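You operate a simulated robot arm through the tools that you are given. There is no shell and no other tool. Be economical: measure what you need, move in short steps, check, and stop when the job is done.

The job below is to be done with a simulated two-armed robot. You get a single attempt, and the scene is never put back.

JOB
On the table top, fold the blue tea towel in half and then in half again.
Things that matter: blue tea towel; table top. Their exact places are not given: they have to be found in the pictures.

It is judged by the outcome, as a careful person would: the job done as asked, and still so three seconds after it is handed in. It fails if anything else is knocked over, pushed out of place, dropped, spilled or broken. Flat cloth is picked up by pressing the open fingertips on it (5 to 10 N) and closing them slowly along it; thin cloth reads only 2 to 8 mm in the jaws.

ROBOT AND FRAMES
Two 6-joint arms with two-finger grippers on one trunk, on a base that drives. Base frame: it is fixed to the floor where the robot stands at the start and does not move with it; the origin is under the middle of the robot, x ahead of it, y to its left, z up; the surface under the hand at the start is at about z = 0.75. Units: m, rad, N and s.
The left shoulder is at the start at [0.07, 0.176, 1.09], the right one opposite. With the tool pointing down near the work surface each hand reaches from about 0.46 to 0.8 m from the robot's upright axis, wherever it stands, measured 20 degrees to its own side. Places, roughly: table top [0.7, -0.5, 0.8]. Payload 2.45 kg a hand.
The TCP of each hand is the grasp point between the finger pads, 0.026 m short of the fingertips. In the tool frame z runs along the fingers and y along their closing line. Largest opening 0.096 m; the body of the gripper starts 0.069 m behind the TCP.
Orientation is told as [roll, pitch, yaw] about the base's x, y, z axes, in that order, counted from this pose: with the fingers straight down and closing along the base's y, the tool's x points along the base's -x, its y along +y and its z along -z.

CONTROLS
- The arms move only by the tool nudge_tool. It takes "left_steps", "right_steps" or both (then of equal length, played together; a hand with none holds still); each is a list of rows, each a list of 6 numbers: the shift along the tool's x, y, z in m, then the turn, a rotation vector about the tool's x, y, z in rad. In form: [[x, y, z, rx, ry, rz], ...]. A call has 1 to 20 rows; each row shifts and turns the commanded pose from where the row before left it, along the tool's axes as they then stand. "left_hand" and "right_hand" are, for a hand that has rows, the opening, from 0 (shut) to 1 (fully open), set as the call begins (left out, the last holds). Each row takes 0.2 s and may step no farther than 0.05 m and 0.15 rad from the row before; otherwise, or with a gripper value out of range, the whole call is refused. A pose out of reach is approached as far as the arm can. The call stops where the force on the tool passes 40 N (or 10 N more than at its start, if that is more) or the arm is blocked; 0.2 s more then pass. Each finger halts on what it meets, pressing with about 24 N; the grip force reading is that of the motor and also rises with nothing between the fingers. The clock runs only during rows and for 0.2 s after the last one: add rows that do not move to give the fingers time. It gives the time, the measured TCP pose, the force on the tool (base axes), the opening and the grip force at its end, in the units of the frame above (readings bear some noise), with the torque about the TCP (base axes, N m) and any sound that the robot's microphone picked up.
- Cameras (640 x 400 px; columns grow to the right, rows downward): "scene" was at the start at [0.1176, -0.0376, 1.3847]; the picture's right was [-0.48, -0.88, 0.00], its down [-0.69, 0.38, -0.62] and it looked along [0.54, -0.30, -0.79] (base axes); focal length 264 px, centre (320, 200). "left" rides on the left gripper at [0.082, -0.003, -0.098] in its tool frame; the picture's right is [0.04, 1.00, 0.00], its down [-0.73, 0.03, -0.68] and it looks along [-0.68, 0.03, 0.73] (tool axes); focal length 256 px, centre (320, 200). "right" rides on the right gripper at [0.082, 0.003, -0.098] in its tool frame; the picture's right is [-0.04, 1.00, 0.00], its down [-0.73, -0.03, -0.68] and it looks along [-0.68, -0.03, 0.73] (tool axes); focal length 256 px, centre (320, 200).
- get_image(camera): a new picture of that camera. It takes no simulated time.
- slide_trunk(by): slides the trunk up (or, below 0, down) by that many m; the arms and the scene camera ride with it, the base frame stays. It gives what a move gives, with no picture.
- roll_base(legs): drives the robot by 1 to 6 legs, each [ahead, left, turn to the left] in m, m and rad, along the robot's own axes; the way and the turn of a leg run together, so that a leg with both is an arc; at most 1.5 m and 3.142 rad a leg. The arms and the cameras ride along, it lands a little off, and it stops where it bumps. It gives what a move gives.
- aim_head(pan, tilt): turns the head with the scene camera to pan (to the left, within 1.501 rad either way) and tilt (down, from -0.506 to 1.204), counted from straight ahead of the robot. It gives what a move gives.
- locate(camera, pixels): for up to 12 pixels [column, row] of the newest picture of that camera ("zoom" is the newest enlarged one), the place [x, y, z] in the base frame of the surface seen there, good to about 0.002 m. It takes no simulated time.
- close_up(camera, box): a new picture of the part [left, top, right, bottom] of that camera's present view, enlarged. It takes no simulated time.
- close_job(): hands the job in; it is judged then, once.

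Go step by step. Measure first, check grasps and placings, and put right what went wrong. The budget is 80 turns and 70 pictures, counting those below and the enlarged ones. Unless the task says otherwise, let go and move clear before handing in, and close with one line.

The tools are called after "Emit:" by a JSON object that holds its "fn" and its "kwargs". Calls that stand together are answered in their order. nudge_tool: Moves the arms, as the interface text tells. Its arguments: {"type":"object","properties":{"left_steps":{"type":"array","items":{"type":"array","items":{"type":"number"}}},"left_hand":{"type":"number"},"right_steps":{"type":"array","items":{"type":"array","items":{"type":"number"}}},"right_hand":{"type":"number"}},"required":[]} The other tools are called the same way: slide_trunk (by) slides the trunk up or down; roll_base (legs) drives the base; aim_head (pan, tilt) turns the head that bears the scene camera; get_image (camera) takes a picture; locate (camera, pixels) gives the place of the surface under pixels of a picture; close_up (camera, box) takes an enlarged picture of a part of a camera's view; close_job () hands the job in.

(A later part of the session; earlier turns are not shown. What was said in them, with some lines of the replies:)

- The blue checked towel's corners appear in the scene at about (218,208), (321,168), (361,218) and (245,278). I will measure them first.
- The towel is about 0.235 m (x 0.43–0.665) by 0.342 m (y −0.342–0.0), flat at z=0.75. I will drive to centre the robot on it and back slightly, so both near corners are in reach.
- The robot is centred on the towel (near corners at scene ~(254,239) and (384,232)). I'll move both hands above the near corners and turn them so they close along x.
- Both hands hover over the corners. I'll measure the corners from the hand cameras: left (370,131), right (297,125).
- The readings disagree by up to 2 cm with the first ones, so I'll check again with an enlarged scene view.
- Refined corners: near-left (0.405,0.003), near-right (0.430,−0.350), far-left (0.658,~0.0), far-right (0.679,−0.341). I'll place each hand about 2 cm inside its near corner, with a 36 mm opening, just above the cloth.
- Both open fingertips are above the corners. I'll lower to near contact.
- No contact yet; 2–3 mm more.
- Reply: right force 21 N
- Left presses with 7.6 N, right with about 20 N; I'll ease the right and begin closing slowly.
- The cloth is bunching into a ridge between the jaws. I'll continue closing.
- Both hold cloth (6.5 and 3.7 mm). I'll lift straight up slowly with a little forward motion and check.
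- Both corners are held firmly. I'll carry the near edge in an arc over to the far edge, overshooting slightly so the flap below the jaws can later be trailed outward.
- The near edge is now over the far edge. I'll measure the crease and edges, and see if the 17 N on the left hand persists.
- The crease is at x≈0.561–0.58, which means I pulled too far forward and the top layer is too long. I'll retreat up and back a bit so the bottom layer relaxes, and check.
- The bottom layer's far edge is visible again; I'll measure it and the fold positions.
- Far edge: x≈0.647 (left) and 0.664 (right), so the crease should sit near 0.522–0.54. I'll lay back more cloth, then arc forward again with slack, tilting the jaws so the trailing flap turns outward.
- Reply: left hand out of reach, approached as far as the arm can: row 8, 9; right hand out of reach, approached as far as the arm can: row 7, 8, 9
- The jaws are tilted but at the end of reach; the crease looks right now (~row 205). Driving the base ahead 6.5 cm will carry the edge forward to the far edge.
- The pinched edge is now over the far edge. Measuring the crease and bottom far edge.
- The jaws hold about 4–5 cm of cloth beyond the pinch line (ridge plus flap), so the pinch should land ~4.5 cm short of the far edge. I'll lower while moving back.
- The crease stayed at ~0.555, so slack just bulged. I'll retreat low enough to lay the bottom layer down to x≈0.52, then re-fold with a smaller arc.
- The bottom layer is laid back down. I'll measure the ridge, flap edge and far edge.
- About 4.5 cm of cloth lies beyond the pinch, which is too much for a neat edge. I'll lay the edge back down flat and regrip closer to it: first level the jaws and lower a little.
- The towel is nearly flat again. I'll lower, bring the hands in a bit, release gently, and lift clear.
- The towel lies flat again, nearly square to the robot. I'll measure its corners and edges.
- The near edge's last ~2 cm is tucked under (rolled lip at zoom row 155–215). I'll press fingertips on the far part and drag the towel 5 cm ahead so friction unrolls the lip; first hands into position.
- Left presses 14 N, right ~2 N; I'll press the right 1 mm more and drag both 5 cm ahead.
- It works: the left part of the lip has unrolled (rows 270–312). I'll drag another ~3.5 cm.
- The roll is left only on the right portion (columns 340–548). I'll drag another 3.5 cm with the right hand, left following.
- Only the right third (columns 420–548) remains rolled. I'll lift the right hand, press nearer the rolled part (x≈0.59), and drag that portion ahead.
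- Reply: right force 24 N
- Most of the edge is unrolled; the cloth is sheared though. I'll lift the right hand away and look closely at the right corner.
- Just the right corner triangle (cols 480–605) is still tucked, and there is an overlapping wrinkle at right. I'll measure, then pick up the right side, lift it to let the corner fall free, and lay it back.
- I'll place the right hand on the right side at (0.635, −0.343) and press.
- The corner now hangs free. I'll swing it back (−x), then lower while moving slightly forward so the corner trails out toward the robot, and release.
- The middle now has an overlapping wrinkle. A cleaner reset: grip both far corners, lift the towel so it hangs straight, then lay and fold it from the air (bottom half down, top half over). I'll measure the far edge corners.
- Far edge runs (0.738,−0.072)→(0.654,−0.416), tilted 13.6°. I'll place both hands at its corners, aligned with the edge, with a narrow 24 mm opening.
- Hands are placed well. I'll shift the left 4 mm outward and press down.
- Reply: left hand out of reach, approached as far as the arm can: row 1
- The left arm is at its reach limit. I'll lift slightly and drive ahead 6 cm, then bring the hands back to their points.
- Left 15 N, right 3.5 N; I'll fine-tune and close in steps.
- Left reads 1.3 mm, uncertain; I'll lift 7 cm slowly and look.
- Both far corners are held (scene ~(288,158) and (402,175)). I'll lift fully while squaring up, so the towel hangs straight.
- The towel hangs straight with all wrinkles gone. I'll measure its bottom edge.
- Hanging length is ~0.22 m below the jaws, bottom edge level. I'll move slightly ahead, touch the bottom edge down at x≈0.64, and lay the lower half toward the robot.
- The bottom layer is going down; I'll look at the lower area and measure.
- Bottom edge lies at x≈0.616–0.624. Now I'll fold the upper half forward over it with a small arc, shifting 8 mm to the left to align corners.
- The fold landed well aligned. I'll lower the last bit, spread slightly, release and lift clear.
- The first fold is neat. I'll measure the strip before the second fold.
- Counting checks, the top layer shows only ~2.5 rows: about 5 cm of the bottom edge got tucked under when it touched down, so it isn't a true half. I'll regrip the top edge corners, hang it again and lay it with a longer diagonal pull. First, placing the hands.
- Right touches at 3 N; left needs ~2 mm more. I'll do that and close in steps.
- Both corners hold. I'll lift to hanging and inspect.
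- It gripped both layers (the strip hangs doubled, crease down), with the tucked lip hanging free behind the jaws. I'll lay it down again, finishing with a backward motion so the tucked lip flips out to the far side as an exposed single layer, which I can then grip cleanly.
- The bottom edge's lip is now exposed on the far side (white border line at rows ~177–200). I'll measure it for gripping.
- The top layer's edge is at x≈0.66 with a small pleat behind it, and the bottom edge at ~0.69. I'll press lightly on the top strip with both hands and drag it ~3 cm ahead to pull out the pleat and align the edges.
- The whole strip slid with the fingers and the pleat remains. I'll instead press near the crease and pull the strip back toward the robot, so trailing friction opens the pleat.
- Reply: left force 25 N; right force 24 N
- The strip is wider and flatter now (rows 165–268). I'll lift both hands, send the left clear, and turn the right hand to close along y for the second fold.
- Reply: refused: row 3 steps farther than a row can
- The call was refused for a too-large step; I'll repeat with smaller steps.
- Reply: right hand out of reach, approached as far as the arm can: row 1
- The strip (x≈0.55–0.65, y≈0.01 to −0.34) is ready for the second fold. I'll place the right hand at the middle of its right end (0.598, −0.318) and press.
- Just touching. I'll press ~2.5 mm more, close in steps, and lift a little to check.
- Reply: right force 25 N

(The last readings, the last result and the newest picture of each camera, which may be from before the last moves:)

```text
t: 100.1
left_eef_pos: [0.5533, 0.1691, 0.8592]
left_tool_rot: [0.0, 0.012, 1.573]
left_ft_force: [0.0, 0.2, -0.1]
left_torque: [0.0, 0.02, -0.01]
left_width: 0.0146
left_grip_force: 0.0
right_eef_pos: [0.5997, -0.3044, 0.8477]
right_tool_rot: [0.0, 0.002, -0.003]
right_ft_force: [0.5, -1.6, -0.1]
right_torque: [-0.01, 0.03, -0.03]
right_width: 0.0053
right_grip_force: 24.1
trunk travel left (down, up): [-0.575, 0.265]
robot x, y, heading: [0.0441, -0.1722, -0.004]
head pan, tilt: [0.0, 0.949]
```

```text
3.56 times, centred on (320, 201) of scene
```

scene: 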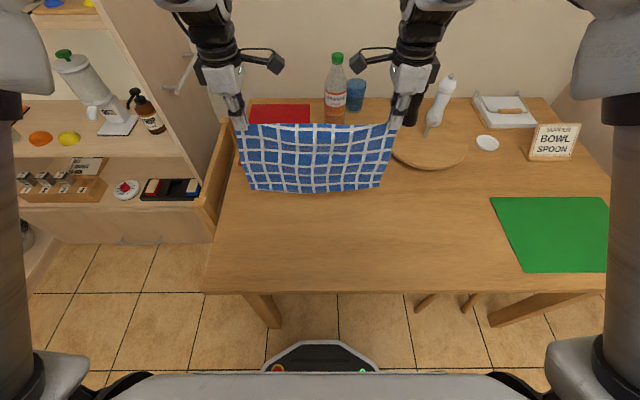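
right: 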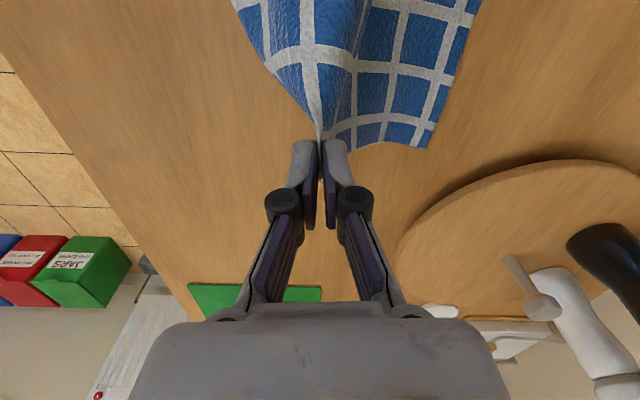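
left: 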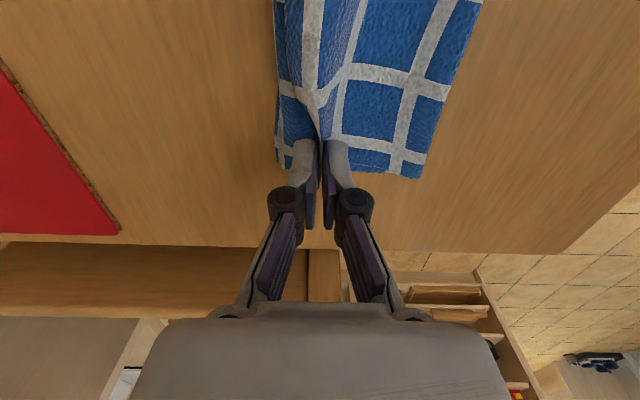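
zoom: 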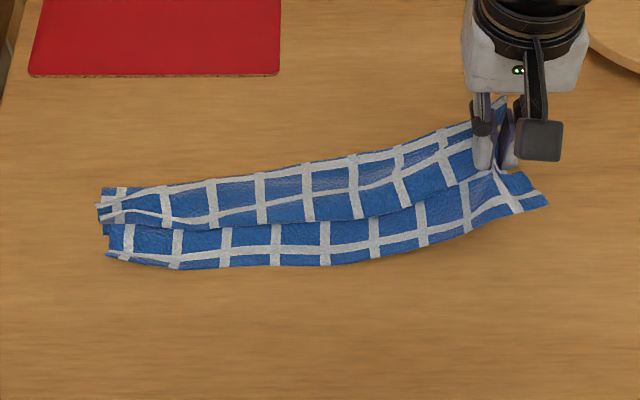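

All layers are held (5.3 mm) and lifted. I'll carry the right end in an arc over to the left end (target y≈−0.024), moving the left hand farther out.

Emit:
{"fn": "nudge_tool", "kwargs": {"right_steps": [[0, 0.024, -0.028, 0, 0, 0], [0, 0.03, -0.022, 0, 0, 0], [0, 0.04, -0.014, 0, 0, 0], [0, 0.04, -0.002, 0, 0, 0], [0, 0.04, 0.006, 0, 0, 0], [0, 0.04, 0.017, 0, 0, 0], [0, 0.03, 0.023, 0, 0, 0], [0, 0.02, 0.027, 0, 0, 0], [0, 0.012, 0.02, 0, 0, 0], [0, 0, 0, 0, 0, 0]], "left_steps": [[-0.03, 0, -0.02, 0, 0, 0], [-0.03, 0, -0.02, 0, 0, 0], [0, 0, 0, 0, 0, 0], [0, 0, 0, 0, 0, 0], [0, 0, 0, 0, 0, 0], [0, 0, 0, 0, 0, 0], [0, 0, 0, 0, 0, 0], [0, 0, 0, 0, 0, 0], [0, 0, 0, 0, 0, 0], [0, 0, 0, 0, 0, 0]]}}

Emit:
{"fn": "close_up", "kwargs": {"camera": "scene", "box": [230, 145, 410, 257]}}

Emit:
{"fn": "locate", "kwargs": {"camera": "zoom", "pixels": [[105, 250], [100, 205], [300, 260], [330, 230], [330, 180], [150, 180]]}}

```text
t: 102.3
left_eef_pos: [0.5521, 0.2293, 0.8978]
left_tool_rot: [-0.001, 0.012, 1.572]
left_ft_force: [-0.7, 0.2, 0.2]
left_torque: [-0.02, 0.01, 0.0]
left_width: 0.0144
left_grip_force: 0.0
right_eef_pos: [0.7166, -0.1781, 0.8215]
right_tool_rot: [0.001, 0.003, -0.003]
right_ft_force: [-0.6, 0.8, 1.4]
right_torque: [0.02, 0.03, -0.03]
right_width: 0.0055
right_grip_force: 23.7
right hand out of reach, approached as far as the arm can: row 2, 3, 4, 5, 6, 7, 8, 9
trunk travel left (down, up): [-0.575, 0.265]
robot x, y, heading: [0.0417, -0.1686, 0.0]
head pan, tilt: [0.0, 0.949]
```

```text
3.56 times, centred on (320, 201) of scene
```

zoom: 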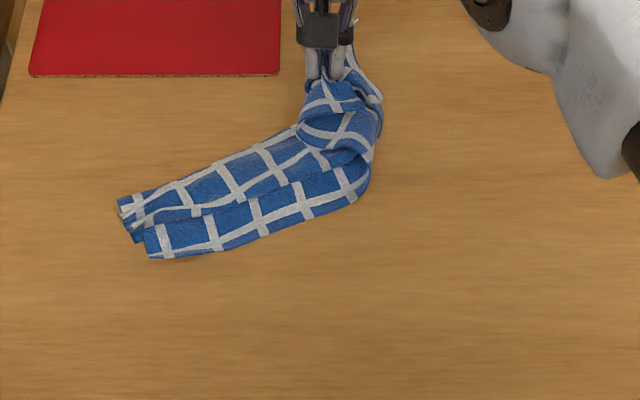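

```text
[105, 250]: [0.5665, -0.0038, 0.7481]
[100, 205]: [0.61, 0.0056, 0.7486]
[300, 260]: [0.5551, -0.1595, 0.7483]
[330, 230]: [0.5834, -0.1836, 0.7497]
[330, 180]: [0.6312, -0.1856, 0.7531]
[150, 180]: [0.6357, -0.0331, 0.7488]
```

The right hand can't cross in front of the robot and was pushed out to x=0.72. I'll bring it back to its side, raise the left hand out of the way, then drive the base 0.2 m left, which itself carries the end over.

Emit:
{"fn": "nudge_tool", "kwargs": {"right_steps": [[0, 0, -0.03, 0, 0, 0], [0.02, -0.02, 0, 0, 0, 0], [0.022, -0.02, 0, 0, 0, 0], [0.022, -0.02, 0, 0, 0, 0], [0.022, -0.015, 0, 0, 0, 0], [0.02, -0.007, 0, 0, 0, 0], [0, 0, 0, 0, 0, 0]], "left_steps": [[0.04, 0, -0.027, 0, 0, 0], [0.04, 0, -0.027, 0, 0, 0], [0.04, 0, -0.027, 0, 0, 0], [0.04, 0, -0.027, 0, 0, 0], [0.04, 0, -0.027, 0, 0, 0], [0, 0, -0.027, 0, 0, 0], [0, 0, 0, 0, 0, 0]]}}

Emit:
{"fn": "get_image", "kwargs": {"camera": "scene"}}

```text
t: 103.9
left_eef_pos: [0.5533, 0.0312, 1.0618]
left_tool_rot: [-0.001, 0.013, 1.573]
left_ft_force: [0.1, -0.2, 0.7]
left_torque: [0.03, 0.01, 0.01]
left_width: 0.0143
left_grip_force: 0.1
right_eef_pos: [0.6081, -0.2698, 0.8415]
right_tool_rot: [0.023, 0.026, -0.028]
right_ft_force: [0.4, -0.2, -0.5]
right_torque: [0.06, 0.02, -0.01]
right_width: 0.0056
right_grip_force: 23.7
trunk travel left (down, up): [-0.575, 0.265]
robot x, y, heading: [0.0414, -0.1716, -0.005]
head pan, tilt: [0.0, 0.949]
```

```text
4 pictures are left
```

scene: 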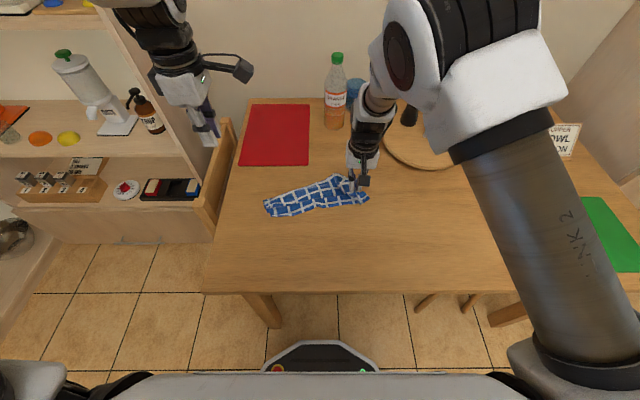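

The hand is back at (0.608, −0.27) with the strip still held. I'll locate the strip's ends before driving.

Emit:
{"fn": "locate", "kwargs": {"camera": "scene", "pixels": [[266, 203], [274, 215], [300, 195], [300, 208], [330, 205], [345, 203], [366, 200], [335, 178]]}}

```text
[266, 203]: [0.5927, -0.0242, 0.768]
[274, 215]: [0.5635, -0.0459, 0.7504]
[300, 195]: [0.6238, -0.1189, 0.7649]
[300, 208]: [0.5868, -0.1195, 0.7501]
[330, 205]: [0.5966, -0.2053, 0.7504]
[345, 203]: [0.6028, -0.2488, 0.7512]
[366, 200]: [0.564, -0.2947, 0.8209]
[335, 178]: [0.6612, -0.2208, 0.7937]
```

Left end is at about (0.58, −0.035), the strip's mid crease near (0.62, −0.20), target for the jaws ≈(0.586, −0.06). I'll raise 2 cm and drive left 0.19 m.

Emit:
{"fn": "nudge_tool", "kwargs": {"right_steps": [[0, 0, -0.02, 0, 0, 0], [0, 0, 0, 0, 0, 0]]}}

Emit:
{"fn": "roll_base", "kwargs": {"legs": [[0, 0.19, 0]]}}

```text
t: 104.7
left_eef_pos: [0.5523, 0.033, 1.0619]
left_tool_rot: [-0.002, 0.012, 1.573]
left_ft_force: [0.3, -0.3, -0.6]
left_torque: [0.03, 0.01, 0.01]
left_width: 0.0143
left_grip_force: 0.0
right_eef_pos: [0.6023, -0.2709, 0.8482]
right_tool_rot: [0.025, 0.061, -0.033]
right_ft_force: [-0.6, 0.2, -0.1]
right_torque: [0.04, -0.02, 0.02]
right_width: 0.0056
right_grip_force: 24.2
trunk travel left (down, up): [-0.575, 0.265]
robot x, y, heading: [0.0389, -0.1682, -0.007]
head pan, tilt: [0.0, 0.949]
stopped in row 2 (right hand): the arm was blocked; the commanded pose is now the measured one
```

```text
t: 106.2
left_eef_pos: [0.5531, 0.2223, 1.061]
left_tool_rot: [0.0, 0.012, 1.574]
left_ft_force: [-0.3, 0.4, -0.3]
left_torque: [-0.04, 0.01, -0.01]
left_width: 0.0146
left_grip_force: 0.0
right_eef_pos: [0.6045, -0.0818, 0.8484]
right_tool_rot: [0.026, 0.06, -0.031]
right_ft_force: [1.1, 0.0, 0.4]
right_torque: [-0.01, 0.02, 0.02]
right_width: 0.0053
right_grip_force: 23.7
trunk travel left (down, up): [-0.575, 0.265]
robot x, y, heading: [0.0414, 0.018, -0.003]
head pan, tilt: [0.0, 0.949]
```

The end is now over at y≈−0.08. I'll lower it gently toward the left end and take a look.

Emit:
{"fn": "nudge_tool", "kwargs": {"right_steps": [[0.003, 0.003, 0.01, 0, 0, 0], [0.003, 0.003, 0.012, 0, 0, 0], [0.003, 0.003, 0.012, 0, 0, 0], [0.002, 0.002, 0.01, 0, 0, 0], [0, 0, 0, 0, 0, 0]]}}

Emit:
{"fn": "close_up", "kwargs": {"camera": "scene", "box": [270, 145, 450, 257]}}

Emit:
{"fn": "locate", "kwargs": {"camera": "zoom", "pixels": [[320, 200], [250, 200], [400, 200], [450, 220], [350, 240], [300, 170]]}}

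```text
t: 107.4
left_eef_pos: [0.5532, 0.222, 1.0608]
left_tool_rot: [-0.001, 0.013, 1.573]
left_ft_force: [-1.0, -0.3, 0.2]
left_torque: [0.0, 0.02, -0.01]
left_width: 0.0143
left_grip_force: 0.1
right_eef_pos: [0.5918, -0.0747, 0.8052]
right_tool_rot: [0.036, 0.06, -0.046]
right_ft_force: [0.7, 1.2, -0.8]
right_torque: [0.03, -0.01, 0.01]
right_width: 0.005
right_grip_force: 23.5
trunk travel left (down, up): [-0.575, 0.265]
robot x, y, heading: [0.0434, 0.0186, -0.007]
head pan, tilt: [0.0, 0.949]
```

```text
3.56 times, centred on (360, 201) of scene
```

zoom: 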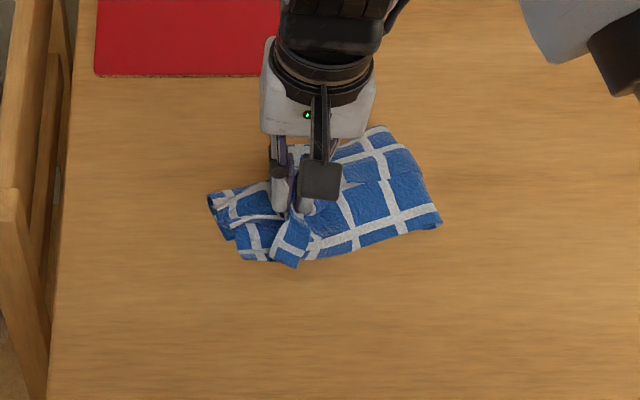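

```text
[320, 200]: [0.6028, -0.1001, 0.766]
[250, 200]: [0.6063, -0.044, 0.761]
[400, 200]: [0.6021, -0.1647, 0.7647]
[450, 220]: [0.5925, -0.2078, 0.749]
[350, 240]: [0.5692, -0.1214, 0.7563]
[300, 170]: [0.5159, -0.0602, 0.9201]
```

Nicely folded over: left end y≈−0.01…−0.03, crease y≈−0.20, jaws at y=−0.075. I'll move 2 cm further left, lower, release, and lift clear.

Emit:
{"fn": "nudge_tool", "kwargs": {"right_steps": [[0, 0.01, 0.003, 0, 0, 0], [0, 0.012, 0.005, 0, 0, 0], [0, 0, 0.006, 0, 0, 0], [0, 0, 0, 0, 0, 0]]}}

Emit:
{"fn": "nudge_tool", "kwargs": {"right_steps": [[0, 0, 0, 0, 0, 0], [0, 0, 0, 0, 0, 0], [0, 0, -0.015, 0, 0, 0], [0, 0, -0.03, 0, 0, 0], [0, -0.02, -0.01, 0, 0, 0], [0, -0.045, 0, 0, 0, 0], [0, -0.045, 0, 0, 0, 0], [0, -0.045, 0, 0, 0, 0], [0, -0.045, 0, 0, 0, 0], [0, -0.045, 0, 0, 0, 0]], "right_hand": 0.35}}

Emit:
{"fn": "close_up", "kwargs": {"camera": "scene", "box": [300, 155, 430, 236]}}

Emit:
{"fn": "locate", "kwargs": {"camera": "zoom", "pixels": [[190, 150], [220, 150], [250, 150], [280, 150], [320, 170], [400, 150], [450, 170], [280, 220], [350, 100], [230, 200]]}}

```text
t: 108.4
left_eef_pos: [0.5538, 0.2224, 1.0621]
left_tool_rot: [0.001, 0.013, 1.572]
left_ft_force: [0.2, -0.5, -0.9]
left_torque: [0.0, -0.01, 0.02]
left_width: 0.0143
left_grip_force: 0.0
right_eef_pos: [0.5996, -0.0626, 0.7896]
right_tool_rot: [0.029, 0.059, -0.034]
right_ft_force: [0.6, 0.7, 7.0]
right_torque: [0.03, -0.1, 0.02]
right_width: 0.0053
right_grip_force: 24.0
right hand out of reach, approached as far as the arm can: row 1, 2
trunk travel left (down, up): [-0.575, 0.265]
robot x, y, heading: [0.0442, 0.0178, -0.008]
head pan, tilt: [0.0, 0.949]
```

```text
t: 110.6
left_eef_pos: [0.5537, 0.2201, 1.0629]
left_tool_rot: [0.002, 0.011, 1.573]
left_ft_force: [0.1, 0.1, 0.3]
left_torque: [-0.01, 0.02, 0.02]
left_width: 0.014
left_grip_force: 0.1
right_eef_pos: [0.5945, -0.31, 0.8388]
right_tool_rot: [0.028, 0.06, -0.031]
right_ft_force: [-0.9, -0.7, 0.4]
right_torque: [0.03, 0.05, -0.01]
right_width: 0.0335
right_grip_force: 0.0
trunk travel left (down, up): [-0.575, 0.265]
robot x, y, heading: [0.0438, 0.0176, -0.007]
head pan, tilt: [0.0, 0.949]
```

```text
4.92 times, centred on (365, 196) of scene
```

zoom: 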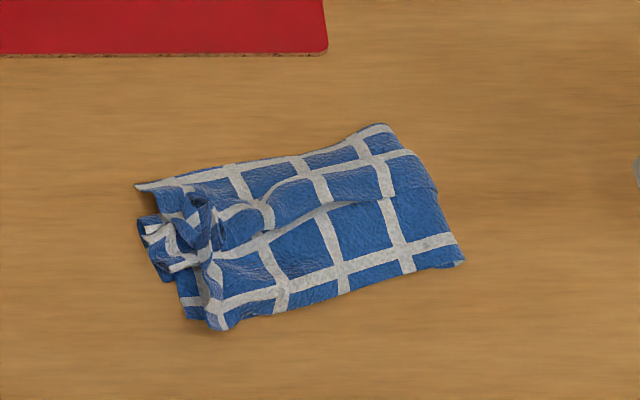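

```text
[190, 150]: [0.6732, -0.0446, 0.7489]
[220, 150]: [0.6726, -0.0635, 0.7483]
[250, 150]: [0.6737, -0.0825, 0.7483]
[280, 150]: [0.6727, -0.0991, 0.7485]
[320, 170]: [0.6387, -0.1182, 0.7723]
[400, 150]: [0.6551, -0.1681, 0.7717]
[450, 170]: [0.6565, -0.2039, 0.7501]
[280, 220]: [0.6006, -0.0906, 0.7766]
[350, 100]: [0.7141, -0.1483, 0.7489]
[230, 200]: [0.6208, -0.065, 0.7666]
```

The towel lies quartered on the table (about 0.10 m by 0.18 m), slightly rumpled at its left end. Both hands have let go and are clear, nothing else looks disturbed, and few turns are left, so I am handing in.

Emit:
{"fn": "close_job", "kwargs": {}}

```text
The job is handed in.
```

I folded the blue tea towel in half and then in half again on the table top, but the result is not neat. The first fold was not a true half: the two edges ended up about 3 cm apart, with a pleat left in it. The final bundle is about 0.10 by 0.18 m and rumpled at its left end. Both hands are clear, and I saw nothing else disturbed in the pictures.
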